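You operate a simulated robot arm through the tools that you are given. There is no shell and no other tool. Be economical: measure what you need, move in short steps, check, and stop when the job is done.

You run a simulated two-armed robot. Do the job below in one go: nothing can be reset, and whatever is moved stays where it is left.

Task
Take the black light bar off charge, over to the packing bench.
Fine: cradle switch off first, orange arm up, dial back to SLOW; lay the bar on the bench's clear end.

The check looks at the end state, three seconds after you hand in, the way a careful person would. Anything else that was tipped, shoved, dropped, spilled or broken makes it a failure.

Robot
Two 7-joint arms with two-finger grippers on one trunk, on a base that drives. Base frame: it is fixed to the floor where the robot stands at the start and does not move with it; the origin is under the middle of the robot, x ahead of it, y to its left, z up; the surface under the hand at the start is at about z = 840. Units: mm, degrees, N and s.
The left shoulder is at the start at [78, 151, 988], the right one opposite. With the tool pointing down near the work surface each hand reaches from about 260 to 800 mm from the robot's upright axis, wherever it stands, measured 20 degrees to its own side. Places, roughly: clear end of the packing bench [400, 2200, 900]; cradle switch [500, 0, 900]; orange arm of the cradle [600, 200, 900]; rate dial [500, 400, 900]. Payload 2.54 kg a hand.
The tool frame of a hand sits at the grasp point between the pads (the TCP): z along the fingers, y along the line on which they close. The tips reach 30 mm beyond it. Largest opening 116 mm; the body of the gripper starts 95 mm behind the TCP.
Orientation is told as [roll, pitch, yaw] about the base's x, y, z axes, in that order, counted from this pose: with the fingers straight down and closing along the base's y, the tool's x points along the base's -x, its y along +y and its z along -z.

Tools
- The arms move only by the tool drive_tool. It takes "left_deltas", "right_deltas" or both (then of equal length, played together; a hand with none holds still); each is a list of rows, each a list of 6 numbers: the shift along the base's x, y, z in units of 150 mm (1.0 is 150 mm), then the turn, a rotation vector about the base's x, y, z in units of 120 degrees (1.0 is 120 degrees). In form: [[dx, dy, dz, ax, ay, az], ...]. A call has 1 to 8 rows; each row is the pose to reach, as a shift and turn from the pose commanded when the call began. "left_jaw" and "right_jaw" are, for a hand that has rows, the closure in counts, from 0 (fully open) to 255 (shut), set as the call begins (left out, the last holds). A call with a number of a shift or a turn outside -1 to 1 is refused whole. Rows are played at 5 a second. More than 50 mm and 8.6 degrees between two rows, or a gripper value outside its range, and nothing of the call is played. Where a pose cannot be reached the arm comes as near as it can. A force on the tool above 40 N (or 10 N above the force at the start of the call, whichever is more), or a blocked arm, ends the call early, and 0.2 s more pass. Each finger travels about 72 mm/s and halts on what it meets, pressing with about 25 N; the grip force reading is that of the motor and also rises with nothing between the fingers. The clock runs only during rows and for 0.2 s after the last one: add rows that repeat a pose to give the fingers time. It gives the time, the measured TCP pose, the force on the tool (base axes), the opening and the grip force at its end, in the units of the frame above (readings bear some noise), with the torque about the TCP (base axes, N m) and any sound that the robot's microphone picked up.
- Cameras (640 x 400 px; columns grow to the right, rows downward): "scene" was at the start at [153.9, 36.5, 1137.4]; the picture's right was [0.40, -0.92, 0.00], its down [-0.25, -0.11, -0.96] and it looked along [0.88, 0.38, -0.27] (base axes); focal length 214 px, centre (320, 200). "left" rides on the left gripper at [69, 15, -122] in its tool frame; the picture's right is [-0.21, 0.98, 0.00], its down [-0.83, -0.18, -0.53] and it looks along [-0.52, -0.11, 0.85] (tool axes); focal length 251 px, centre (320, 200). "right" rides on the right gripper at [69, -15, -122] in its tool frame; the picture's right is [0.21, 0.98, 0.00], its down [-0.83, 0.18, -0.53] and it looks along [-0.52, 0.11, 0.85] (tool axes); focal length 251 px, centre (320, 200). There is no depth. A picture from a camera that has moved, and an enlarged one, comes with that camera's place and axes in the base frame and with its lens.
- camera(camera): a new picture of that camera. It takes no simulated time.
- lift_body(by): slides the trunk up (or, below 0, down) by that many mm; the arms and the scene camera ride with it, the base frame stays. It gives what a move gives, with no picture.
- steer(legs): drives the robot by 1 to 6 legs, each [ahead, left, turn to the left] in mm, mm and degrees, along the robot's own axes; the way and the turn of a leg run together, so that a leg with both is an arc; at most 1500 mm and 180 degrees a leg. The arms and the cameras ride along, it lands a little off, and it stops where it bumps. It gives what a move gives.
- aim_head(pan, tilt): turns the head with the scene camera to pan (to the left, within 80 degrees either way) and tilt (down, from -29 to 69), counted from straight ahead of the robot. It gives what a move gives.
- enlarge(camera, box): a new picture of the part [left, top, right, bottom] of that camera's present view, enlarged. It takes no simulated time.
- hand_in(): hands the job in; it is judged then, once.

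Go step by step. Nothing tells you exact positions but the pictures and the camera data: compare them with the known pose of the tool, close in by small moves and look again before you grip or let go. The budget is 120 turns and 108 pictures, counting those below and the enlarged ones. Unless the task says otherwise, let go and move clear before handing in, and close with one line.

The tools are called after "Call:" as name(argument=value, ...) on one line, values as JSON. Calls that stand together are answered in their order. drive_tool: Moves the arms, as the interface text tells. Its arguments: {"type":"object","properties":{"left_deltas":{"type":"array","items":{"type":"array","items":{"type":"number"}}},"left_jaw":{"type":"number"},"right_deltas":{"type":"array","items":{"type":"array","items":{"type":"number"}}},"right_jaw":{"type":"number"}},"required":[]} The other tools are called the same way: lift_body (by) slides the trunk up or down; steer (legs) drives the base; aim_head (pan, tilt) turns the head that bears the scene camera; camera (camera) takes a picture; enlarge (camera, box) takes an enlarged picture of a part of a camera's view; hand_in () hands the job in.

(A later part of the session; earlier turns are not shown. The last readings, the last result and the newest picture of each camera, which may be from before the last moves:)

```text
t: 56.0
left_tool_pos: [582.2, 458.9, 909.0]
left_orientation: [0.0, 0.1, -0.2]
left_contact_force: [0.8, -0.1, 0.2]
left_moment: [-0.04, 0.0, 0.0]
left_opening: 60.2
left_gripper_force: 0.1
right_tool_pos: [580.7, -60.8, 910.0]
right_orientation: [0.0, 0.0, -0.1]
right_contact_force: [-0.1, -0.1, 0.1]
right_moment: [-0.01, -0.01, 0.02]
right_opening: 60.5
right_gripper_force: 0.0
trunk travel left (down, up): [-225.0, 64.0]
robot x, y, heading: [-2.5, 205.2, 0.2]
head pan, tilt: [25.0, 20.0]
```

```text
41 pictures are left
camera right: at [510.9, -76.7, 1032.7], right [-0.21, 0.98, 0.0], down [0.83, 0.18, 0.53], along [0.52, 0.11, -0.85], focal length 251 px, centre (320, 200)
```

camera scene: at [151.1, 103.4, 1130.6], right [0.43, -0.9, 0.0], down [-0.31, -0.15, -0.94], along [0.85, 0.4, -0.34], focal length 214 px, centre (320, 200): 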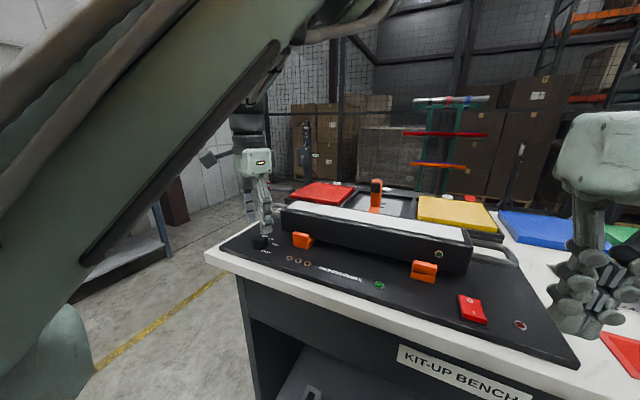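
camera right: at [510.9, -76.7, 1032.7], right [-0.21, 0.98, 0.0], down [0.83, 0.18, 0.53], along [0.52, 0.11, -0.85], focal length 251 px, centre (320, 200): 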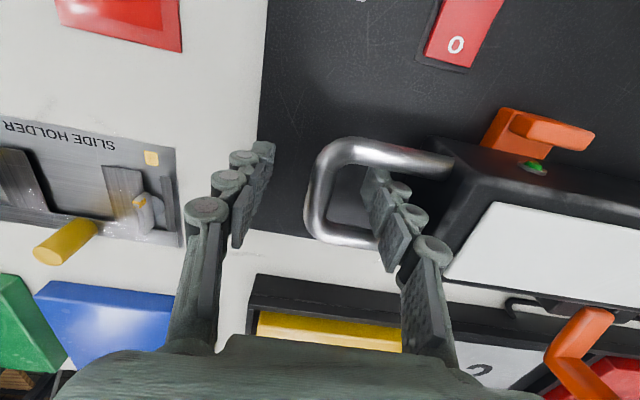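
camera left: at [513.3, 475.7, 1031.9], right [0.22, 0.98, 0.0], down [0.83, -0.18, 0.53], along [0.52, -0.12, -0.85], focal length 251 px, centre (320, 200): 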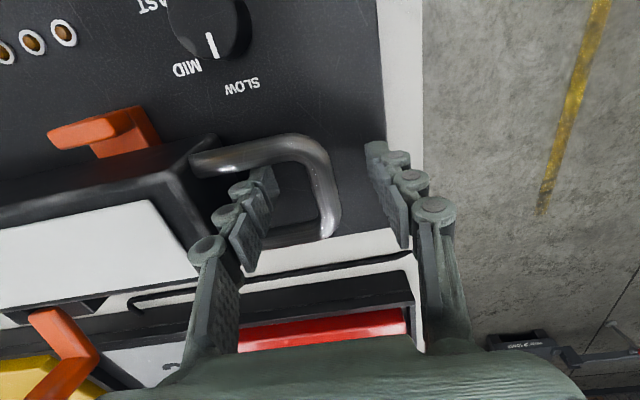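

Each handle tube lies between its fingers. I close both hands.

Call:
drive_tool(left_deltas=[[0, 0.006, 0, 0, 0, 0], [0, 0.006, 0, 0, 0, 0], [0, 0.006, 0, 0, 0, 0], [0, 0.006, 0, 0, 0, 0]], left_jaw=255, right_deltas=[[0, -0.01, 0, 0, 0, 0], [0, -0.01, 0, 0, 0, 0], [0, -0.01, 0, 0, 0, 0], [0, -0.01, 0, 0, 0, 0]], right_jaw=255)

Call:
camera(camera="left")

Call:
camera(camera="right")

```text
t: 57.0
left_tool_pos: [581.9, 461.3, 910.0]
left_orientation: [0.0, -0.1, -0.1]
left_contact_force: [0.9, -5.9, 0.9]
left_moment: [-0.03, -0.09, 0.32]
left_opening: 12.4
left_gripper_force: 24.9
right_tool_pos: [580.2, -61.3, 911.3]
right_orientation: [0.0, -0.1, 0.0]
right_contact_force: [0.7, 10.2, 0.7]
right_moment: [0.05, -0.22, 0.05]
right_opening: 11.1
right_gripper_force: 24.8
trunk travel left (down, up): [-225.0, 64.0]
robot x, y, heading: [1.1, 204.5, 0.4]
head pan, tilt: [25.0, 20.0]
```

```text
40 pictures are left
camera left: at [512.8, 477.4, 1032.0], right [0.22, 0.98, 0.0], down [0.82, -0.18, 0.53], along [0.52, -0.12, -0.85], focal length 251 px, centre (320, 200)
```

left: 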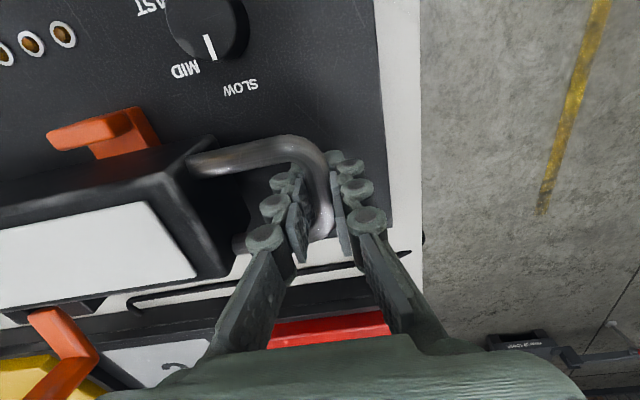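

```text
39 pictures are left
camera right: at [510.5, -76.9, 1033.7], right [-0.22, 0.98, 0.0], down [0.83, 0.18, 0.53], along [0.52, 0.12, -0.85], focal length 251 px, centre (320, 200)
```

right: 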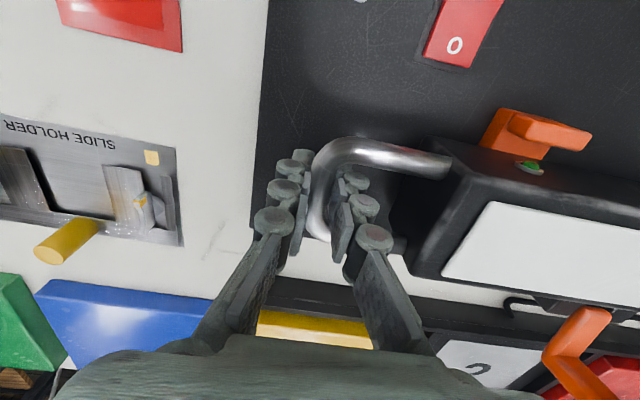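

Both tubes (about 12 mm) are held. I lift both hands together a little to feel the weight.

Call:
drive_tool(left_deltas=[[0, 0, 0.05, 0, 0, 0], [0, 0, 0.1, 0, 0, 0], [0, 0, 0.2, 0, 0, 0]], right_deltas=[[0, 0, 0.05, 0, 0, 0], [0, 0, 0.1, 0, 0, 0], [0, 0, 0.2, 0, 0, 0]])

Call:
camera(camera="scene")

```text
t: 57.8
left_tool_pos: [580.2, 462.9, 942.8]
left_orientation: [0.2, -0.1, -0.2]
left_contact_force: [-0.5, -0.2, 0.8]
left_moment: [0.0, -0.03, 0.0]
left_opening: 19.8
left_gripper_force: 0.0
right_tool_pos: [579.3, -64.3, 943.0]
right_orientation: [-0.1, -0.2, -0.3]
right_contact_force: [-0.4, -0.1, 0.3]
right_moment: [0.03, 0.01, 0.02]
right_opening: 19.2
right_gripper_force: 0.1
trunk travel left (down, up): [-225.0, 64.0]
robot x, y, heading: [-2.4, 203.3, 0.0]
head pan, tilt: [25.0, 20.0]
```

```text
38 pictures are left
camera scene: at [149.7, 243.7, 1131.3], right [0.42, -0.91, 0.0], down [-0.31, -0.14, -0.94], along [0.85, 0.4, -0.34], focal length 214 px, centre (320, 200)
```

scene: 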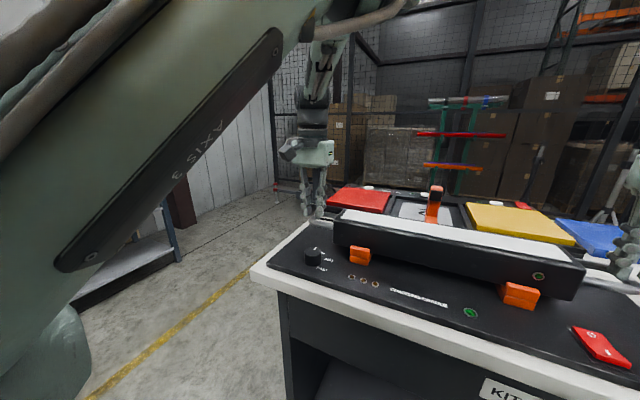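

The jaws read about 19 mm with no grip force, so something slipped or changed. I check both wrist views.

Call:
camera(camera="left")

Call:
camera(camera="right")

```text
37 pictures are left
camera left: at [510.8, 478.8, 1065.2], right [0.22, 0.98, 0.0], down [0.82, -0.19, 0.54], along [0.52, -0.11, -0.84], focal length 251 px, centre (320, 200)
```

left: 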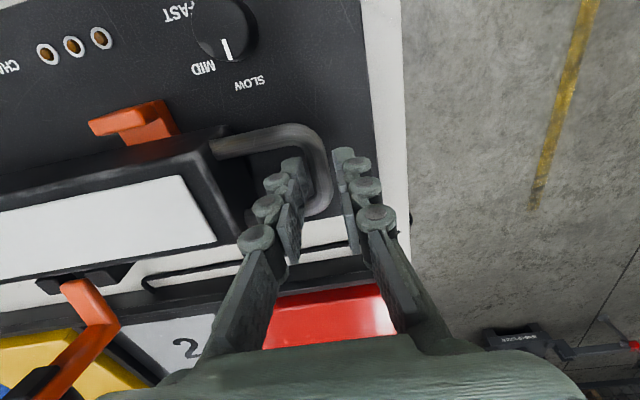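

```text
36 pictures are left
camera right: at [509.6, -78.8, 1065.4], right [-0.21, 0.98, 0.0], down [0.83, 0.18, 0.54], along [0.52, 0.11, -0.84], focal length 251 px, centre (320, 200)
```

right: 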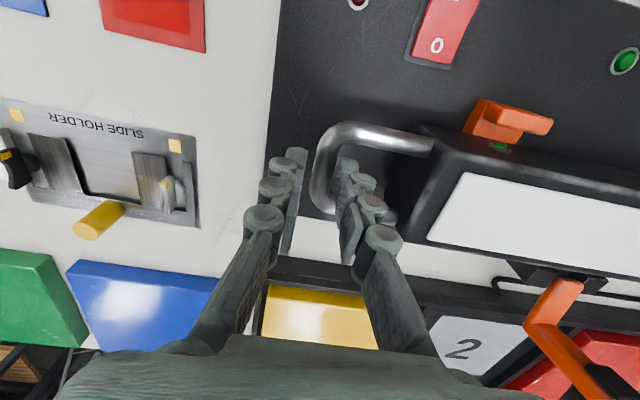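

The handles are still between the fingers, but the jaws have loosened. I go back down, close again explicitly and read the grip before lifting.

Call:
drive_tool(left_deltas=[[0, -0.01, -0.1, 0, 0, 0], [0, -0.01, -0.22, 0, 0, 0], [0, -0.01, -0.22, 0, 0, 0]], right_deltas=[[0.01, 0.015, -0.1, 0, 0, 0], [0.01, 0.015, -0.22, 0, 0, 0], [0.01, 0.015, -0.22, 0, 0, 0]])

Call:
drive_tool(left_deltas=[[0, 0, 0, 0, 0, 0], [0, 0, 0, 0, 0, 0], [0, 0, 0, 0, 0, 0]], left_jaw=255, right_deltas=[[0, 0, 0, 0, 0, 0], [0, 0, 0, 0, 0, 0], [0, 0, 0, 0, 0, 0]], right_jaw=255)

Call:
drive_tool(left_deltas=[[0, 0, 0.02, 0, 0, 0], [0, 0, 0.04, 0, 0, 0]], left_jaw=255, right_deltas=[[0, 0, 0.02, 0, 0, 0], [0, 0, 0.04, 0, 0, 0]], right_jaw=255)

```text
t: 58.2
left_tool_pos: [582.6, 463.0, 943.7]
left_orientation: [0.5, -1.9, -0.4]
left_contact_force: [-4.3, -1.8, 19.2]
left_moment: [-0.06, 0.28, -0.06]
left_opening: 5.8
left_gripper_force: 25.2
right_tool_pos: [581.2, -62.0, 944.1]
right_orientation: [0.6, -1.7, -0.2]
right_contact_force: [-2.2, -0.2, 18.4]
right_moment: [0.02, 0.26, 0.16]
right_opening: 5.9
right_gripper_force: 25.2
trunk travel left (down, up): [-225.0, 64.0]
robot x, y, heading: [4.0, 206.2, 0.0]
head pan, tilt: [25.0, 20.0]
stopped in row 1 (right hand): the force on the tool passed its limit at 51 N (the readings are from after the stop); the commanded pose is now the measured one
```

```text
t: 59.0
left_tool_pos: [582.7, 462.1, 943.4]
left_orientation: [0.5, -1.9, -0.4]
left_contact_force: [2.7, -0.2, 33.2]
left_moment: [0.0, 0.27, -0.01]
left_opening: 6.1
left_gripper_force: 25.2
right_tool_pos: [581.2, -62.2, 943.7]
right_orientation: [0.3, -1.8, -0.2]
right_contact_force: [3.7, -1.6, 33.5]
right_moment: [-0.04, 0.23, 0.37]
right_opening: 5.9
right_gripper_force: 24.6
trunk travel left (down, up): [-225.0, 64.0]
robot x, y, heading: [3.0, 200.5, 0.4]
head pan, tilt: [25.0, 20.0]
```

```text
t: 59.6
left_tool_pos: [581.5, 461.8, 944.0]
left_orientation: [0.5, -1.2, -0.3]
left_contact_force: [3.1, 2.2, 10.9]
left_moment: [0.05, 0.04, -0.04]
left_opening: 6.1
left_gripper_force: 25.2
right_tool_pos: [581.3, -61.8, 943.8]
right_orientation: [0.1, -1.1, -0.2]
right_contact_force: [-5.0, -2.5, 16.0]
right_moment: [0.01, 0.32, 0.02]
right_opening: 6.0
right_gripper_force: 24.7
trunk travel left (down, up): [-225.0, 64.0]
robot x, y, heading: [-6.4, 209.5, 0.3]
head pan, tilt: [25.0, 20.0]
```

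The fingers had slid up off the smooth tubes, so a plain pinch is too weak. I will take the handles with the hands rolled 45° so that one finger of each hand lies under the tube and carries the weight; first I lift clear and roll.

Call:
drive_tool(left_deltas=[[0, 0, 0.2, 0, 0, 0], [0, 0.1, 0.4, -0.03, 0, 0], [0, 0.2, 0.5, -0.09, 0.01, 0], [0, 0.3, 0.5, -0.15, 0.01, 0], [0, 0.35, 0.5, -0.21, 0.01, 0], [0, 0.4, 0.45, -0.27, 0.01, 0], [0, 0.42, 0.4, -0.33, 0.01, 0], [0, 0.42, 0.35, -0.38, 0.01, 0]], left_jaw=150, right_deltas=[[0, 0, 0.2, 0, 0, 0], [0, -0.1, 0.4, 0.03, 0, 0], [0, -0.2, 0.5, 0.09, 0.01, 0], [0, -0.3, 0.5, 0.15, 0.01, 0], [0, -0.35, 0.5, 0.21, 0.01, 0], [0, -0.4, 0.45, 0.27, 0.01, 0], [0, -0.42, 0.4, 0.33, 0.01, 0], [0, -0.42, 0.35, 0.375, 0.01, 0]], right_jaw=150)

Call:
camera(camera="left")

Call:
camera(camera="right")

Call:
camera(camera="scene")

```text
t: 61.4
left_tool_pos: [586.1, 525.3, 995.7]
left_orientation: [-45.1, 0.0, 0.2]
left_contact_force: [0.5, 0.3, -0.1]
left_moment: [0.0, 0.01, -0.02]
left_opening: 47.8
left_gripper_force: 0.0
right_tool_pos: [584.3, -124.0, 996.9]
right_orientation: [45.5, 0.3, -0.5]
right_contact_force: [-0.2, -0.3, 0.8]
right_moment: [-0.01, 0.0, -0.01]
right_opening: 47.7
right_gripper_force: 0.0
trunk travel left (down, up): [-225.0, 64.0]
robot x, y, heading: [-3.4, 201.5, 0.3]
head pan, tilt: [25.0, 20.0]
```

```text
35 pictures are left
camera left: at [516.4, 623.0, 1071.8], right [0.21, 0.69, -0.69], down [0.82, 0.25, 0.51], along [0.52, -0.68, -0.51], focal length 251 px, centre (320, 200)
```

left: 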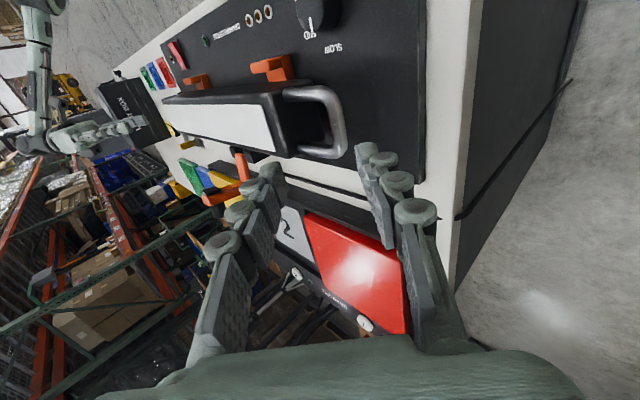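

```text
34 pictures are left
camera right: at [513.7, -221.7, 1072.3], right [-0.2, 0.69, 0.7], down [0.83, -0.26, 0.5], along [0.52, 0.68, -0.51], focal length 251 px, centre (320, 200)
```

right: 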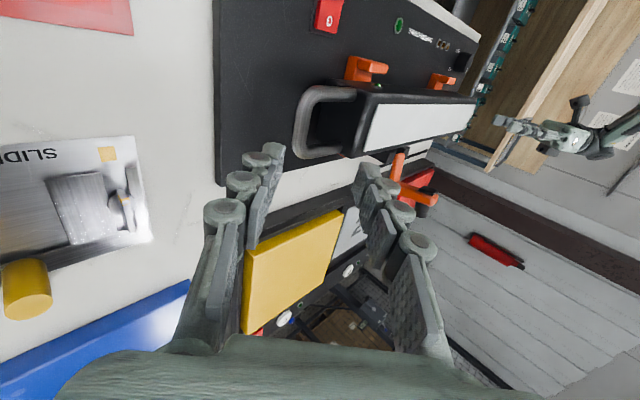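

```text
33 pictures are left
camera scene: at [151.1, 243.7, 1130.6], right [0.42, -0.91, 0.0], down [-0.31, -0.14, -0.94], along [0.85, 0.4, -0.34], focal length 214 px, centre (320, 200)
```

scene: 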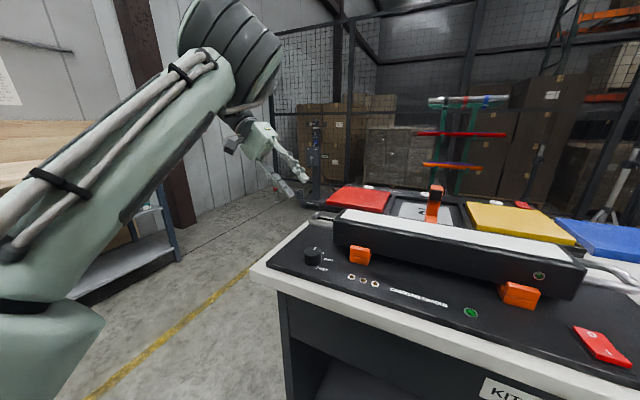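

I align each hand on the diagonal and advance halfway, then check.

Call:
drive_tool(left_deltas=[[-0.03, 0, -0.126, 0, 0, 0], [-0.03, -0.14, -0.266, 0, 0, 0], [-0.03, -0.24, -0.366, 0, 0, 0]], right_deltas=[[-0.01, 0, -0.156, 0, 0, 0], [-0.01, 0.13, -0.286, 0, 0, 0], [-0.01, 0.22, -0.376, 0, 0, 0]])

Call:
camera(camera="left")

Call:
camera(camera="right")

```text
t: 62.2
left_tool_pos: [580.3, 488.8, 940.8]
left_orientation: [-45.2, 0.0, 0.1]
left_contact_force: [0.3, -0.5, 0.8]
left_moment: [0.01, 0.0, -0.01]
left_opening: 47.6
left_gripper_force: 0.1
right_tool_pos: [583.4, -90.6, 941.0]
right_orientation: [45.3, 0.3, -0.4]
right_contact_force: [0.0, -0.7, -0.5]
right_moment: [0.02, 0.02, -0.01]
right_opening: 47.8
right_gripper_force: 0.1
trunk travel left (down, up): [-225.0, 64.0]
robot x, y, heading: [-4.1, 203.3, 0.1]
head pan, tilt: [25.0, 20.0]
```

```text
32 pictures are left
camera left: at [511.4, 586.0, 1016.2], right [0.21, 0.69, -0.69], down [0.82, 0.25, 0.51], along [0.52, -0.68, -0.51], focal length 251 px, centre (320, 200)
```

left: 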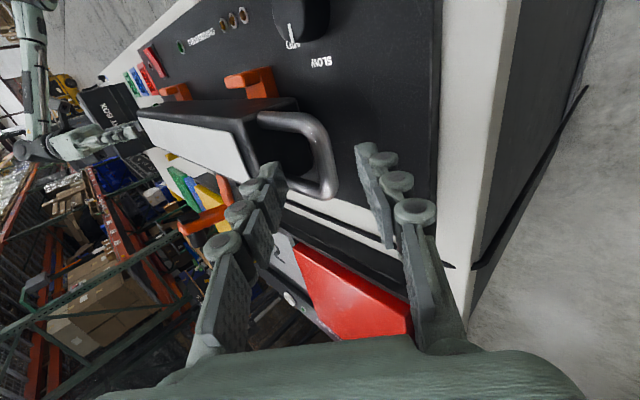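

```text
31 pictures are left
camera right: at [513.9, -188.0, 1016.3], right [-0.2, 0.69, 0.7], down [0.83, -0.26, 0.5], along [0.52, 0.68, -0.52], focal length 251 px, centre (320, 200)
```

right: 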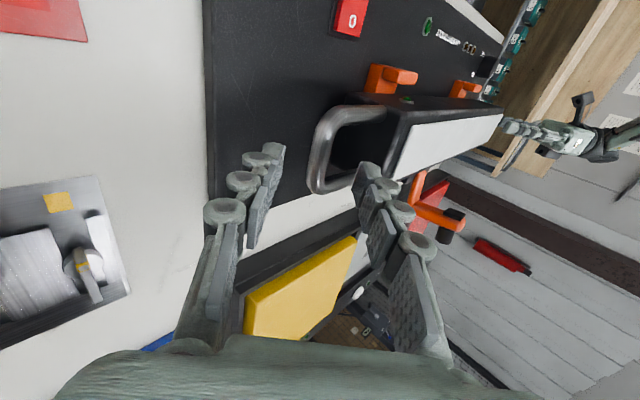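

Both tubes lie centrally between the fingers. I advance the rest of the way and close.

Call:
drive_tool(left_deltas=[[0, -0.1, -0.1, 0, 0, 0], [0, -0.195, -0.195, 0, 0, 0], [0, -0.195, -0.195, 0, 0, 0]], right_deltas=[[0, 0.1, -0.1, 0, 0, 0], [0, 0.195, -0.195, 0, 0, 0], [0, 0.195, -0.195, 0, 0, 0]])

Call:
drive_tool(left_deltas=[[0, 0, 0, 0, 0, 0], [0, 0, 0, 0, 0, 0], [0, 0, 0, 0, 0, 0], [0, 0, 0, 0, 0, 0]], left_jaw=255, right_deltas=[[0, 0, 0, 0, 0, 0], [0, 0, 0, 0, 0, 0], [0, 0, 0, 0, 0, 0], [0, 0, 0, 0, 0, 0]], right_jaw=255)

Call:
camera(camera="left")

Call:
camera(camera="right")

```text
t: 63.0
left_tool_pos: [578.4, 459.3, 911.5]
left_orientation: [-45.1, -0.1, 0.3]
left_contact_force: [0.0, 0.1, -0.4]
left_moment: [0.0, 0.01, -0.04]
left_opening: 47.9
left_gripper_force: 0.0
right_tool_pos: [583.1, -60.9, 911.3]
right_orientation: [45.3, 0.4, -0.5]
right_contact_force: [0.4, 0.1, 0.3]
right_moment: [0.0, -0.03, 0.02]
right_opening: 47.8
right_gripper_force: 0.0
trunk travel left (down, up): [-225.0, 64.0]
robot x, y, heading: [-1.1, 205.5, 0.2]
head pan, tilt: [25.0, 20.0]
```

```text
t: 64.0
left_tool_pos: [579.1, 459.3, 910.2]
left_orientation: [-45.1, 0.1, 0.4]
left_contact_force: [-0.9, 14.8, -0.1]
left_moment: [-0.08, 0.1, -0.45]
left_opening: 12.5
left_gripper_force: 24.8
right_tool_pos: [584.1, -61.6, 910.9]
right_orientation: [45.3, 0.5, -0.6]
right_contact_force: [-2.2, -14.0, 0.4]
right_moment: [0.01, -0.25, 0.63]
right_opening: 11.5
right_gripper_force: 25.7
trunk travel left (down, up): [-225.0, 64.0]
robot x, y, heading: [-1.9, 202.5, 0.1]
head pan, tilt: [25.0, 20.0]
```

```text
30 pictures are left
camera left: at [510.4, 556.8, 986.2], right [0.21, 0.69, -0.69], down [0.82, 0.25, 0.51], along [0.52, -0.68, -0.52], focal length 251 px, centre (320, 200)
```

left: 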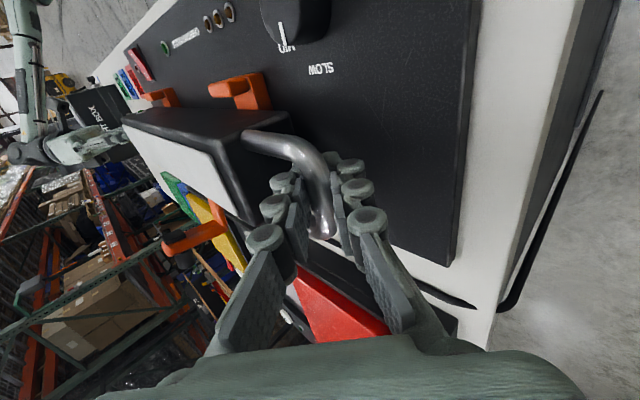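

```text
29 pictures are left
camera right: at [513.3, -159.0, 986.8], right [-0.2, 0.69, 0.69], down [0.83, -0.26, 0.5], along [0.52, 0.68, -0.52], focal length 251 px, centre (320, 200)
```

right: 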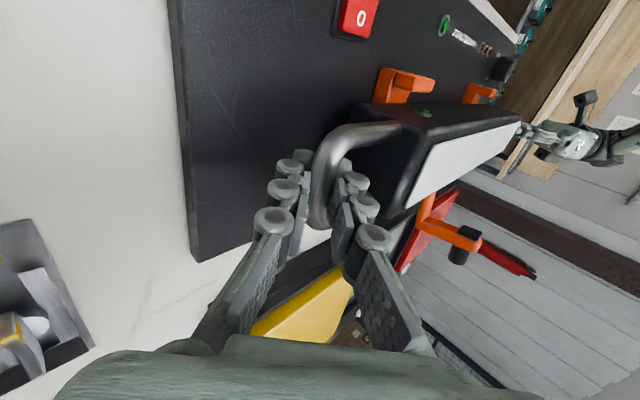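

Good diagonal grip. I lift slowly by 15 mm and read the forces.

Call:
drive_tool(left_deltas=[[0, 0, 0.02, 0, 0, 0], [0, 0, 0.05, 0, 0, 0], [0, 0, 0.08, 0, 0, 0], [0, 0, 0.11, 0, 0, 0]], right_deltas=[[0, 0, 0.02, 0, 0, 0], [0, 0, 0.05, 0, 0, 0], [0, 0, 0.08, 0, 0, 0], [0, 0, 0.11, 0, 0, 0]])

Call:
enlarge(camera="scene", box=[260, 160, 640, 360])

```text
t: 65.0
left_tool_pos: [580.5, 459.0, 926.9]
left_orientation: [-45.1, 0.1, 0.2]
left_contact_force: [-2.2, 13.6, -9.5]
left_moment: [-0.02, 0.21, -0.64]
left_opening: 12.4
left_gripper_force: 25.3
right_tool_pos: [584.4, -63.3, 927.2]
right_orientation: [45.3, 0.5, -0.5]
right_contact_force: [1.5, -13.5, -10.4]
right_moment: [0.02, -0.2, 0.02]
right_opening: 11.7
right_gripper_force: 25.1
trunk travel left (down, up): [-225.0, 64.0]
robot x, y, heading: [-2.2, 202.1, 0.1]
head pan, tilt: [25.0, 20.0]
```

```text
1.68 times, centred on (450, 260) of scene
camera zoom: at [152.4, 243.5, 1130.3], right [0.42, -0.91, 0.0], down [-0.31, -0.14, -0.94], along [0.85, 0.4, -0.34], focal length 361 px, centre (101, 99)
```

zoom: 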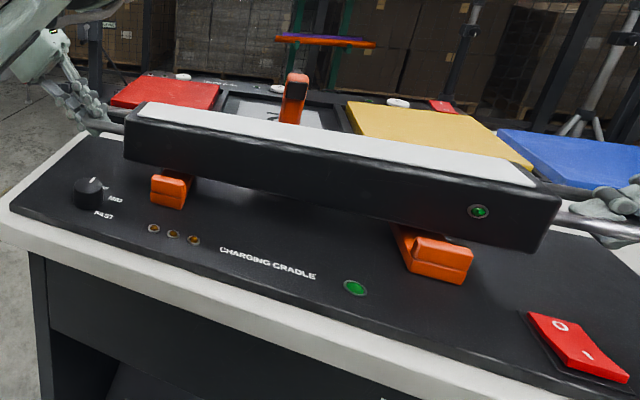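

The bar is up, about 10 N per hand. I lift another 90 mm, then back away from the bench.

Call:
drive_tool(left_deltas=[[0, 0, 0.1, 0, 0, 0], [0, 0, 0.2, 0, 0, 0], [0, 0, 0.3, 0, 0, 0], [0, 0, 0.4, 0, 0, 0], [0, 0, 0.5, 0, 0, 0], [0, 0, 0.6, 0, 0, 0]], right_deltas=[[0, 0, 0.1, 0, 0, 0], [0, 0, 0.2, 0, 0, 0], [0, 0, 0.3, 0, 0, 0], [0, 0, 0.4, 0, 0, 0], [0, 0, 0.5, 0, 0, 0], [0, 0, 0.6, 0, 0, 0]])

Call:
aim_head(pan=80, tilt=15)

Call:
camera(camera="scene")

```text
t: 66.4
left_tool_pos: [580.7, 459.9, 1017.5]
left_orientation: [-45.2, 0.0, 0.2]
left_contact_force: [0.1, 4.9, -10.2]
left_moment: [-0.01, -0.08, 0.02]
left_opening: 12.5
left_gripper_force: 25.2
right_tool_pos: [583.4, -62.2, 1017.9]
right_orientation: [45.3, 0.5, -0.5]
right_contact_force: [-0.7, -5.4, -9.8]
right_moment: [0.04, 0.08, 0.23]
right_opening: 11.5
right_gripper_force: 24.7
trunk travel left (down, up): [-225.0, 64.0]
robot x, y, heading: [-3.8, 207.2, 0.1]
head pan, tilt: [25.0, 20.0]
```

```text
t: 67.7
left_tool_pos: [583.0, 459.4, 1017.2]
left_orientation: [-45.2, 0.1, 0.2]
left_contact_force: [0.0, 2.2, -8.8]
left_moment: [0.0, 0.04, -0.18]
left_opening: 12.3
left_gripper_force: 25.2
right_tool_pos: [583.5, -62.1, 1015.8]
right_orientation: [45.2, 0.5, -0.6]
right_contact_force: [-0.4, -2.5, -9.5]
right_moment: [0.0, 0.01, 0.25]
right_opening: 11.4
right_gripper_force: 24.4
trunk travel left (down, up): [-225.0, 64.0]
robot x, y, heading: [-6.2, 201.7, 0.1]
head pan, tilt: [80.0, 15.0]
```

```text
27 pictures are left
camera scene: at [84.3, 296.1, 1138.6], right [0.98, -0.17, 0.0], down [-0.05, -0.26, -0.97], along [0.17, 0.95, -0.26], focal length 214 px, centre (320, 200)
```

scene: 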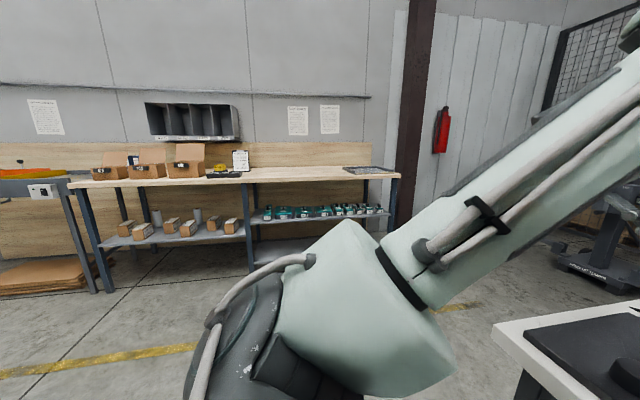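

The packing bench is to the left, with boxes at its left, a tray at its right end, and a clear stretch around x 100–600. I back off 120 mm, drive left 700 mm, then turn left to face it.

Call:
steer(legs=[[-120, 0, 0], [0, 700, 0], [0, 0, 90]])

Call:
aim_head(pan=-20, tilt=15)

Call:
camera(camera="scene")

```text
t: 79.7
left_tool_pos: [-376.4, 1492.6, 1017.3]
left_orientation: [-45.2, 0.1, 90.5]
left_contact_force: [3.8, 0.6, -8.3]
left_moment: [-0.05, -0.02, -0.09]
left_opening: 12.5
left_gripper_force: 24.7
right_tool_pos: [146.4, 1498.1, 1016.9]
right_orientation: [45.3, 0.5, 89.9]
right_contact_force: [-4.4, 0.0, -9.5]
right_moment: [0.05, -0.02, 0.11]
right_opening: 11.1
right_gripper_force: 25.0
trunk travel left (down, up): [-225.0, 64.0]
robot x, y, heading: [-117.3, 910.8, 90.4]
head pan, tilt: [80.0, 15.0]
```

```text
t: 81.5
left_tool_pos: [-376.6, 1493.8, 1017.7]
left_orientation: [-45.2, 0.1, 90.6]
left_contact_force: [2.1, 0.0, -9.8]
left_moment: [0.01, 0.04, -0.02]
left_opening: 12.2
left_gripper_force: 25.1
right_tool_pos: [147.0, 1498.1, 1017.0]
right_orientation: [45.3, 0.5, 89.9]
right_contact_force: [-3.1, -0.2, -9.1]
right_moment: [-0.03, -0.02, 0.08]
right_opening: 11.6
right_gripper_force: 25.3
trunk travel left (down, up): [-225.0, 64.0]
robot x, y, heading: [-116.9, 907.7, 90.5]
head pan, tilt: [-20.0, 15.0]
```

```text
26 pictures are left
camera scene: at [-85.9, 1067.6, 1138.4], right [0.94, -0.33, 0.0], down [-0.09, -0.25, -0.97], along [0.32, 0.91, -0.26], focal length 214 px, centre (320, 200)
```

scene: 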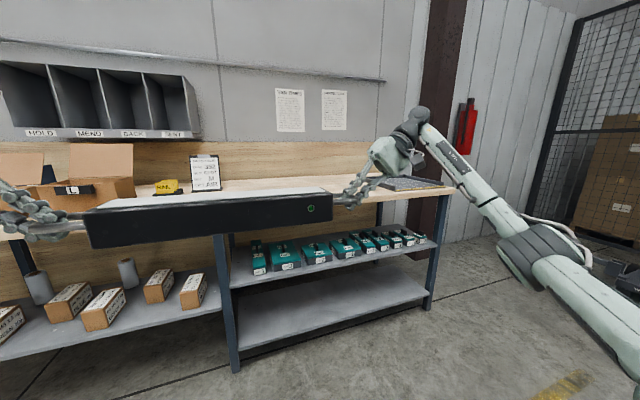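

The bar rides well. The bench's front edge is near y 1870 and the clear stretch lies between the clipboard and the tray. I move right 430 mm and forward 350 mm, then look.

Call:
steer(legs=[[0, -430, 0], [350, 0, -0.5]])

Call:
aim_head(pan=0, tilt=25)

Call:
camera(camera="scene")

Call:
camera(camera="right")

```text
t: 88.0
left_tool_pos: [53.5, 1853.4, 1017.4]
left_orientation: [-45.2, 0.1, 90.4]
left_contact_force: [2.7, 0.5, -9.5]
left_moment: [-0.02, -0.07, -0.06]
left_opening: 12.7
left_gripper_force: 24.7
right_tool_pos: [577.3, 1854.7, 1017.5]
right_orientation: [45.3, 0.6, 89.7]
right_contact_force: [-2.1, 0.6, -9.3]
right_moment: [0.0, 0.04, 0.05]
right_opening: 11.4
right_gripper_force: 25.3
trunk travel left (down, up): [-225.0, 64.0]
robot x, y, heading: [312.4, 1267.1, 90.1]
head pan, tilt: [-20.0, 15.0]
```

```text
t: 88.9
left_tool_pos: [54.5, 1852.2, 1017.0]
left_orientation: [-45.2, 0.1, 90.4]
left_contact_force: [1.4, 0.3, -10.1]
left_moment: [-0.12, 0.04, -0.19]
left_opening: 12.7
left_gripper_force: 24.5
right_tool_pos: [577.2, 1855.3, 1016.3]
right_orientation: [45.3, 0.6, 89.7]
right_contact_force: [-1.8, -0.4, -8.8]
right_moment: [0.11, -0.07, -0.02]
right_opening: 11.3
right_gripper_force: 24.8
trunk travel left (down, up): [-225.0, 64.0]
robot x, y, heading: [312.2, 1270.4, 90.1]
head pan, tilt: [0.0, 25.0]
```

```text
25 pictures are left
camera scene: at [310.3, 1430.4, 1122.2], right [1.0, 0.0, 0.0], down [0.0, -0.42, -0.91], along [0.0, 0.91, -0.42], focal length 214 px, centre (320, 200)
```

scene: 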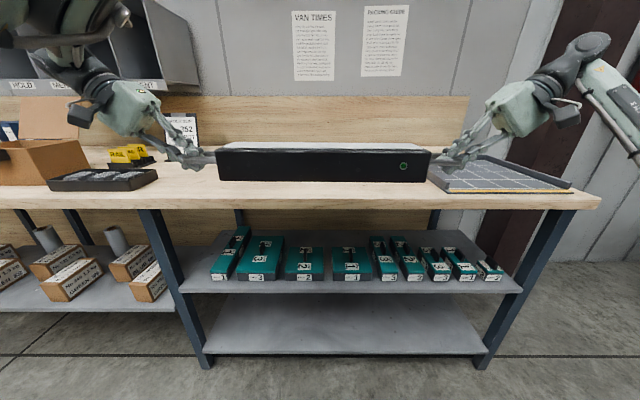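

```text
24 pictures are left
camera right: at [672.6, 1786.7, 1092.6], right [-0.69, -0.2, 0.7], down [0.26, 0.83, 0.5], along [-0.68, 0.52, -0.52], focal length 251 px, centre (320, 200)
```

right: 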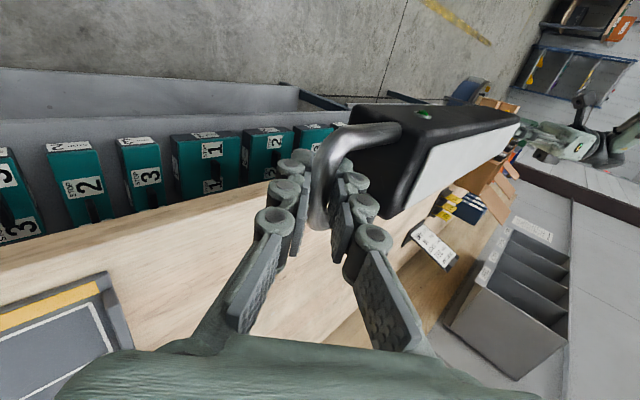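

There is a "PACKING GUIDE" on the wall; I read it, and meanwhile roll the hands to 65° so the lower fingers will clear the bench top.

Call:
enlarge(camera="scene", box=[285, 0, 415, 85])

Call:
drive_tool(left_deltas=[[0, 0, 0, 0, -0.03, 0], [0, 0, 0, 0, -0.06, 0], [0, 0, 0, 0, -0.09, 0]], right_deltas=[[0, 0, 0, 0, 0.03, 0], [0, 0, 0, 0, 0.06, 0], [0, 0, 0, 0, 0.09, 0]])

Call:
camera(camera="scene")

```text
4.71 times, centred on (350, 42) of scene
camera zoom: at [310.3, 1430.4, 1122.2], right [1.0, 0.0, 0.0], down [0.0, -0.42, -0.91], along [0.0, 0.91, -0.42], focal length 1009 px, centre (179, 941)
```

zoom: 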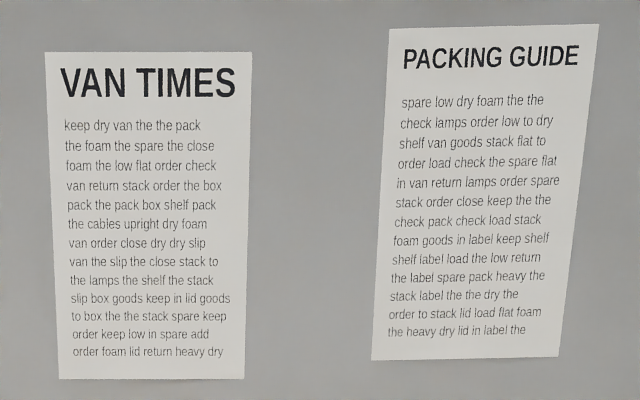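

```text
t: 89.7
left_tool_pos: [54.6, 1853.6, 1017.2]
left_orientation: [-56.0, 0.2, 90.3]
left_contact_force: [3.3, 0.5, -9.4]
left_moment: [0.0, 0.0, 0.05]
left_opening: 12.7
left_gripper_force: 25.0
right_tool_pos: [576.5, 1855.2, 1015.6]
right_orientation: [56.1, 0.5, 89.8]
right_contact_force: [-4.6, 0.0, -9.5]
right_moment: [-0.04, -0.07, 0.03]
right_opening: 11.4
right_gripper_force: 25.5
trunk travel left (down, up): [-225.0, 64.0]
robot x, y, heading: [310.1, 1270.1, 90.4]
head pan, tilt: [0.0, 25.0]
```

```text
22 pictures are left
camera scene: at [310.1, 1430.5, 1122.2], right [1.0, 0.0, 0.0], down [0.0, -0.42, -0.91], along [0.0, 0.91, -0.42], focal length 214 px, centre (320, 200)
```

scene: 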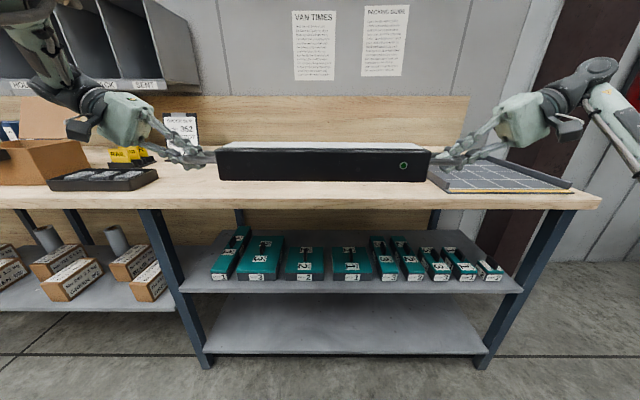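

The wall sheets carry no instruction. I finish the roll to 65°, then shift 30 mm left and forward 200 mm, and look before going further.

Call:
drive_tool(left_deltas=[[0, 0, 0, 0, -0.03, 0], [0, 0, 0, 0, -0.06, 0], [0, 0, 0, 0, -0.075, 0]], right_deltas=[[0, 0, 0, 0, 0.03, 0], [0, 0, 0, 0, 0.06, 0], [0, 0, 0, 0, 0.075, 0]])

Call:
steer(legs=[[0, 30, 0], [200, 0, 0]])

Call:
camera(camera="scene")

Call:
camera(camera="left")

Call:
camera(camera="right")

```text
t: 90.5
left_tool_pos: [54.3, 1853.1, 1018.3]
left_orientation: [-64.9, 0.1, 90.3]
left_contact_force: [4.4, 0.4, -8.7]
left_moment: [-0.05, 0.01, 0.1]
left_opening: 12.8
left_gripper_force: 24.8
right_tool_pos: [577.0, 1854.5, 1016.4]
right_orientation: [65.1, 0.6, 89.8]
right_contact_force: [-4.2, -0.3, -9.4]
right_moment: [0.04, -0.05, 0.11]
right_opening: 11.0
right_gripper_force: 24.7
trunk travel left (down, up): [-225.0, 64.0]
robot x, y, heading: [308.7, 1268.8, 90.1]
head pan, tilt: [0.0, 25.0]
```

```text
t: 92.6
left_tool_pos: [24.2, 2054.3, 1018.1]
left_orientation: [-65.0, 0.3, 90.2]
left_contact_force: [5.0, 0.0, -10.9]
left_moment: [-0.14, -0.01, -0.03]
left_opening: 12.4
left_gripper_force: 25.4
right_tool_pos: [546.8, 2056.3, 1016.9]
right_orientation: [65.1, 0.7, 89.7]
right_contact_force: [-5.5, -0.1, -8.8]
right_moment: [0.08, 0.06, -0.01]
right_opening: 11.3
right_gripper_force: 25.0
trunk travel left (down, up): [-225.0, 64.0]
robot x, y, heading: [280.7, 1469.4, 90.1]
head pan, tilt: [0.0, 25.0]
```

```text
21 pictures are left
camera scene: at [280.2, 1632.1, 1122.1], right [1.0, 0.0, 0.0], down [0.0, -0.42, -0.91], along [0.0, 0.91, -0.42], focal length 214 px, centre (320, 200)
```

scene: 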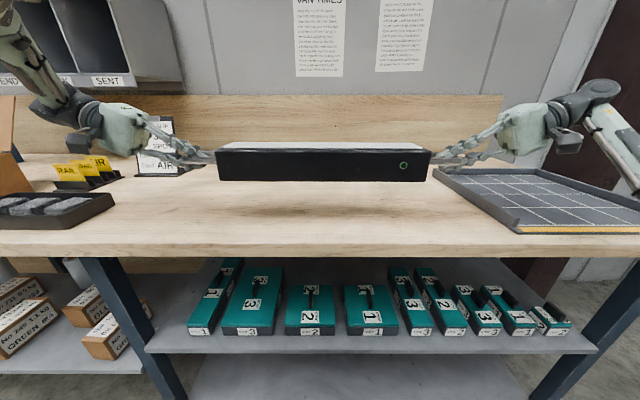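

```text
20 pictures are left
camera left: at [-91.6, 1985.5, 1055.2], right [-0.41, 0.21, -0.89], down [-0.41, 0.83, 0.39], along [0.81, 0.52, -0.26], focal length 251 px, centre (320, 200)
```

left: 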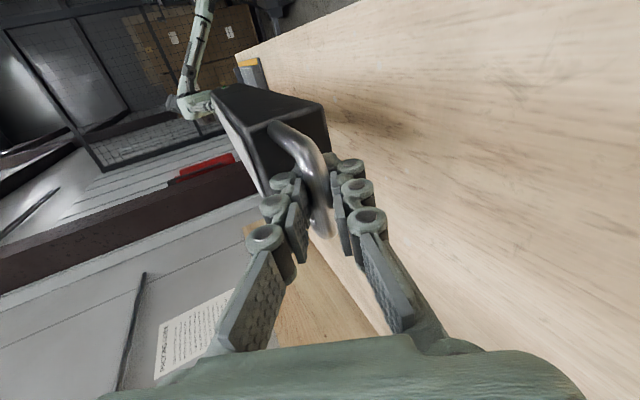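

```text
19 pictures are left
camera right: at [662.9, 1987.5, 1055.7], right [-0.41, -0.2, 0.89], down [0.41, 0.83, 0.38], along [-0.81, 0.52, -0.26], focal length 251 px, centre (320, 200)
```

right: 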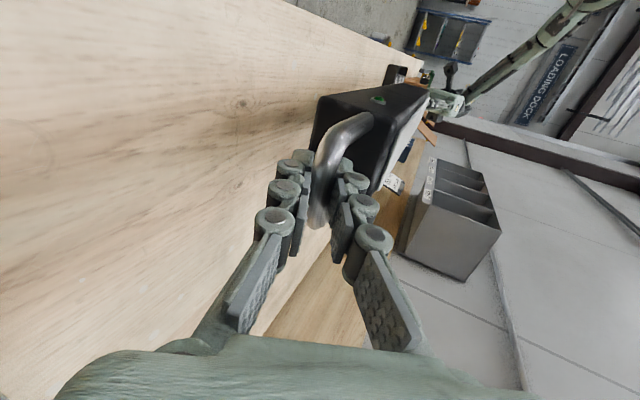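

The bench top is near z 897 and its front edge y ≈ 1950. I go 60 mm further in and 20 mm left, then lower both hands together by 60 mm.

Call:
steer(legs=[[60, 20, 0]])

Call:
drive_tool(left_deltas=[[0, 0, -0.1, 0, 0, 0], [0, 0, -0.2, 0, 0, 0], [0, 0, -0.3, 0, 0, 0], [0, 0, -0.4, 0, 0, 0]], right_deltas=[[0, 0, -0.1, 0, 0, 0], [0, 0, -0.2, 0, 0, 0], [0, 0, -0.3, 0, 0, 0], [0, 0, -0.4, 0, 0, 0]])

Call:
camera(camera="scene")

Call:
camera(camera="right")

```text
t: 93.6
left_tool_pos: [5.2, 2115.1, 1016.1]
left_orientation: [-65.0, 0.3, 90.0]
left_contact_force: [1.4, -0.2, -11.0]
left_moment: [-0.1, -0.06, -0.01]
left_opening: 12.8
left_gripper_force: 24.8
right_tool_pos: [527.8, 2116.1, 1016.1]
right_orientation: [65.0, 0.7, 89.6]
right_contact_force: [-1.5, -0.5, -9.7]
right_moment: [0.01, -0.03, -0.02]
right_opening: 11.3
right_gripper_force: 25.1
trunk travel left (down, up): [-225.0, 64.0]
robot x, y, heading: [263.6, 1531.6, 90.0]
head pan, tilt: [0.0, 25.0]
```

```text
t: 94.6
left_tool_pos: [5.7, 2113.2, 954.5]
left_orientation: [-65.1, 0.3, 90.1]
left_contact_force: [0.9, 0.5, -9.5]
left_moment: [0.0, 0.04, 0.33]
left_opening: 12.4
left_gripper_force: 25.3
right_tool_pos: [527.8, 2114.2, 954.8]
right_orientation: [65.1, 0.9, 89.7]
right_contact_force: [-0.3, -0.2, -9.0]
right_moment: [-0.03, -0.06, -0.4]
right_opening: 11.2
right_gripper_force: 25.6
trunk travel left (down, up): [-225.0, 64.0]
robot x, y, heading: [260.1, 1524.2, 89.7]
head pan, tilt: [0.0, 25.0]
```

```text
18 pictures are left
camera scene: at [260.0, 1691.6, 1122.1], right [1.0, 0.0, 0.0], down [0.0, -0.42, -0.91], along [0.0, 0.91, -0.42], focal length 214 px, centre (320, 200)
```

scene: 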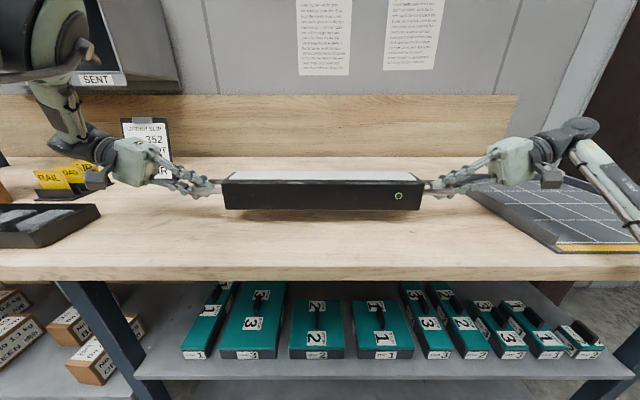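

```text
17 pictures are left
camera right: at [643.2, 2045.3, 994.9], right [-0.41, -0.2, 0.89], down [0.41, 0.83, 0.38], along [-0.81, 0.52, -0.26], focal length 251 px, centre (320, 200)
```

right: 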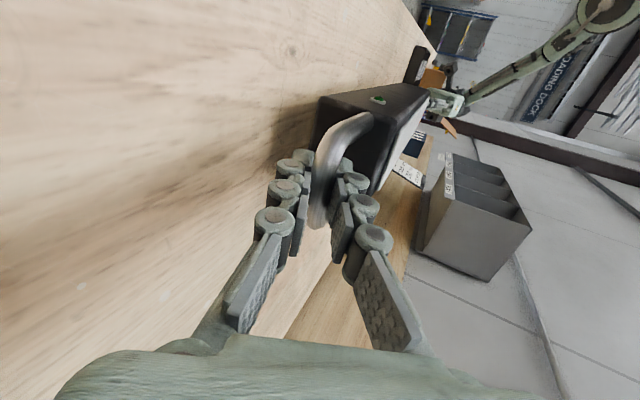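

The area below is clear. I lower in small steps, watching for touch-down.

Call:
drive_tool(left_deltas=[[0, 0, -0.04, 0, 0, 0], [0, 0, -0.07, 0, 0, 0], [0, 0, -0.1, 0, 0, 0]], right_deltas=[[0, 0, -0.04, 0, 0, 0], [0, 0, -0.07, 0, 0, 0], [0, 0, -0.1, 0, 0, 0]])

Call:
enlarge(camera="scene", box=[150, 140, 510, 260])

```text
t: 95.4
left_tool_pos: [4.7, 2112.7, 940.7]
left_orientation: [-65.0, 0.3, 90.2]
left_contact_force: [2.7, 0.3, -9.4]
left_moment: [-0.01, 0.03, 0.22]
left_opening: 12.5
left_gripper_force: 25.4
right_tool_pos: [527.5, 2115.1, 942.0]
right_orientation: [64.9, 0.7, 89.7]
right_contact_force: [-1.8, -1.2, -9.0]
right_moment: [-0.02, 0.03, 0.21]
right_opening: 11.3
right_gripper_force: 24.9
trunk travel left (down, up): [-225.0, 64.0]
robot x, y, heading: [263.5, 1528.1, 90.1]
head pan, tilt: [0.0, 25.0]
```

```text
1.78 times, centred on (330, 200) of scene
camera zoom: at [260.0, 1691.4, 1122.2], right [1.0, 0.0, 0.0], down [0.0, -0.42, -0.91], along [0.0, 0.91, -0.42], focal length 381 px, centre (302, 200)
```

zoom: 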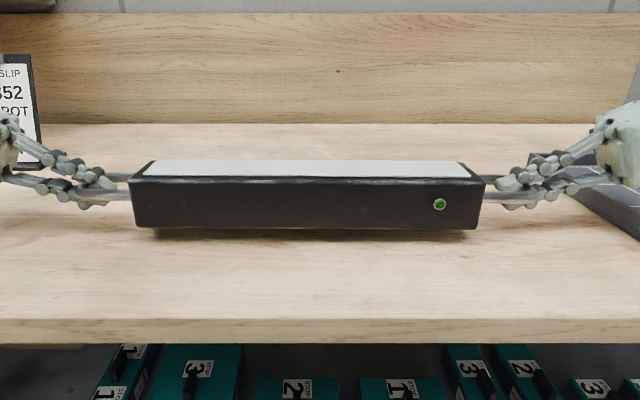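

Still about 10 mm of air. I continue in finer steps.

Call:
drive_tool(left_deltas=[[0, 0, -0.02, 0, 0, 0], [0, 0, -0.035, 0, 0, 0], [0, 0, -0.05, 0, 0, 0]], right_deltas=[[0, 0, -0.025, 0, 0, 0], [0, 0, -0.04, 0, 0, 0], [0, 0, -0.055, 0, 0, 0]])

Call:
drive_tool(left_deltas=[[0, 0, -0.015, 0, 0, 0], [0, 0, -0.03, 0, 0, 0]], right_deltas=[[0, 0, -0.015, 0, 0, 0], [0, 0, -0.03, 0, 0, 0]])

Call:
enlarge(camera="scene", box=[150, 140, 510, 260])

```text
t: 96.2
left_tool_pos: [5.1, 2112.8, 934.7]
left_orientation: [-65.1, 0.3, 89.9]
left_contact_force: [9.0, 0.3, -9.5]
left_moment: [-0.08, 0.02, 0.43]
left_opening: 12.6
left_gripper_force: 25.2
right_tool_pos: [528.1, 2115.1, 935.3]
right_orientation: [65.0, 0.8, 89.6]
right_contact_force: [-9.4, -0.4, -9.0]
right_moment: [0.0, 0.01, -0.03]
right_opening: 11.4
right_gripper_force: 25.0
trunk travel left (down, up): [-225.0, 64.0]
robot x, y, heading: [257.8, 1530.8, 89.9]
head pan, tilt: [0.0, 25.0]
```

```text
t: 96.8
left_tool_pos: [6.0, 2114.9, 929.5]
left_orientation: [-64.9, 0.3, 90.1]
left_contact_force: [8.6, -1.1, -9.0]
left_moment: [-0.15, 0.01, -0.52]
left_opening: 12.6
left_gripper_force: 24.7
right_tool_pos: [527.7, 2115.1, 927.8]
right_orientation: [65.0, 0.6, 89.6]
right_contact_force: [-8.0, -1.4, -9.6]
right_moment: [0.17, -0.06, 0.29]
right_opening: 11.3
right_gripper_force: 24.9
trunk travel left (down, up): [-225.0, 64.0]
robot x, y, heading: [258.7, 1532.6, 89.5]
head pan, tilt: [0.0, 25.0]
```

```text
1.78 times, centred on (330, 200) of scene
camera zoom: at [260.0, 1691.3, 1122.2], right [1.0, 0.0, 0.0], down [0.0, -0.42, -0.91], along [0.0, 0.91, -0.42], focal length 381 px, centre (302, 200)
```

zoom: 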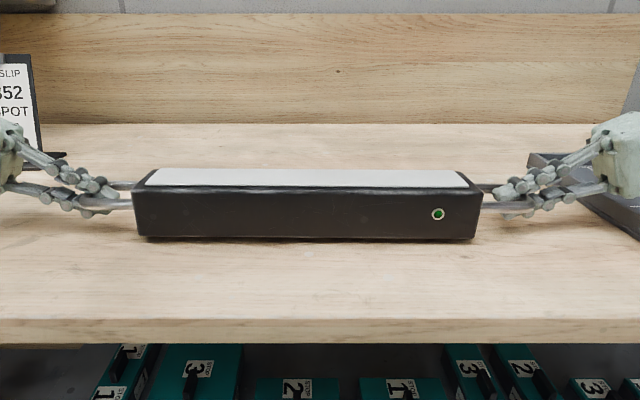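

A thin gap remains; I keep going in about 2 mm steps.

Call:
drive_tool(left_deltas=[[0, 0, -0.015, 0, 0, 0], [0, 0, -0.025, 0, 0, 0]], right_deltas=[[0, 0, -0.015, 0, 0, 0], [0, 0, -0.025, 0, 0, 0]])

Call:
drive_tool(left_deltas=[[0, 0, -0.01, 0, 0, 0], [0, 0, -0.02, 0, 0, 0]], right_deltas=[[0, 0, -0.01, 0, 0, 0], [0, 0, -0.02, 0, 0, 0]])

```text
t: 97.4
left_tool_pos: [4.7, 2114.7, 926.3]
left_orientation: [-64.9, 0.4, 90.0]
left_contact_force: [4.7, -1.1, -10.1]
left_moment: [-0.2, 0.0, -0.57]
left_opening: 12.4
left_gripper_force: 24.7
right_tool_pos: [528.4, 2115.1, 924.9]
right_orientation: [65.0, 0.7, 89.6]
right_contact_force: [-6.5, 0.9, -9.4]
right_moment: [0.2, 0.01, 0.12]
right_opening: 11.3
right_gripper_force: 25.3
trunk travel left (down, up): [-225.0, 64.0]
robot x, y, heading: [260.3, 1531.6, 90.2]
head pan, tilt: [0.0, 25.0]
```

```text
t: 98.0
left_tool_pos: [5.3, 2113.3, 922.5]
left_orientation: [-65.0, 0.2, 90.1]
left_contact_force: [9.2, -0.6, -9.4]
left_moment: [-0.17, 0.01, 0.17]
left_opening: 12.7
left_gripper_force: 24.8
right_tool_pos: [528.3, 2115.2, 921.5]
right_orientation: [64.9, 0.7, 89.6]
right_contact_force: [-9.2, 0.2, -9.5]
right_moment: [0.08, -0.05, -0.33]
right_opening: 11.5
right_gripper_force: 25.0
trunk travel left (down, up): [-225.0, 64.0]
robot x, y, heading: [259.1, 1530.8, 89.8]
head pan, tilt: [0.0, 25.0]
```

Call:
drive_tool(left_deltas=[[0, 0, -0.01, 0, 0, 0], [0, 0, -0.02, 0, 0, 0]], right_deltas=[[0, 0, -0.01, 0, 0, 0], [0, 0, -0.02, 0, 0, 0]])

Call:
enlarge(camera="scene", box=[190, 170, 450, 250])

Call:
enlarge(camera="right", box=[220, 60, 460, 240])

```text
t: 98.6
left_tool_pos: [5.9, 2114.8, 921.2]
left_orientation: [-65.0, 0.1, 90.0]
left_contact_force: [9.4, 1.0, -8.5]
left_moment: [0.2, -0.02, 0.16]
left_opening: 12.6
left_gripper_force: 25.5
right_tool_pos: [528.8, 2115.3, 921.0]
right_orientation: [65.1, 0.4, 89.6]
right_contact_force: [-7.8, 2.7, -2.2]
right_moment: [0.14, -0.05, 0.04]
right_opening: 11.5
right_gripper_force: 24.8
trunk travel left (down, up): [-225.0, 64.0]
robot x, y, heading: [258.6, 1530.3, 89.8]
head pan, tilt: [0.0, 25.0]
```

```text
2.46 times, centred on (320, 210) of scene
camera zoom: at [259.9, 1691.0, 1122.4], right [1.0, 0.0, 0.0], down [0.0, -0.42, -0.91], along [0.0, 0.91, -0.42], focal length 528 px, centre (320, 175)
```

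zoom: 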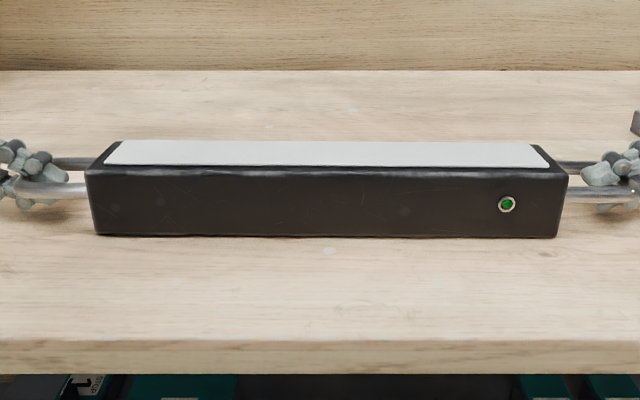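

```text
2.22 times, centred on (340, 150) of right
camera zoom: at [643.4, 2045.5, 959.3], right [-0.41, -0.2, 0.89], down [0.41, 0.83, 0.38], along [-0.81, 0.52, -0.26], focal length 559 px, centre (276, 311)
```

zoom: 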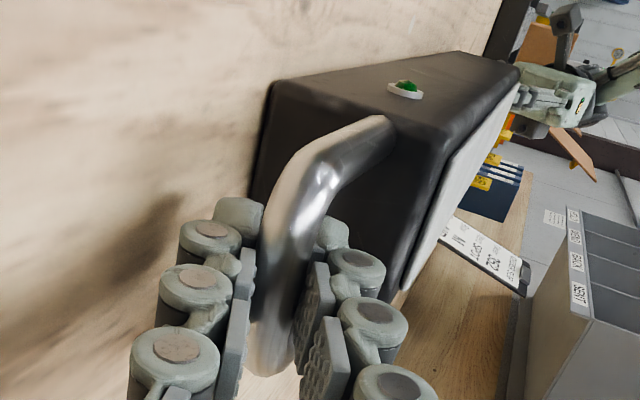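

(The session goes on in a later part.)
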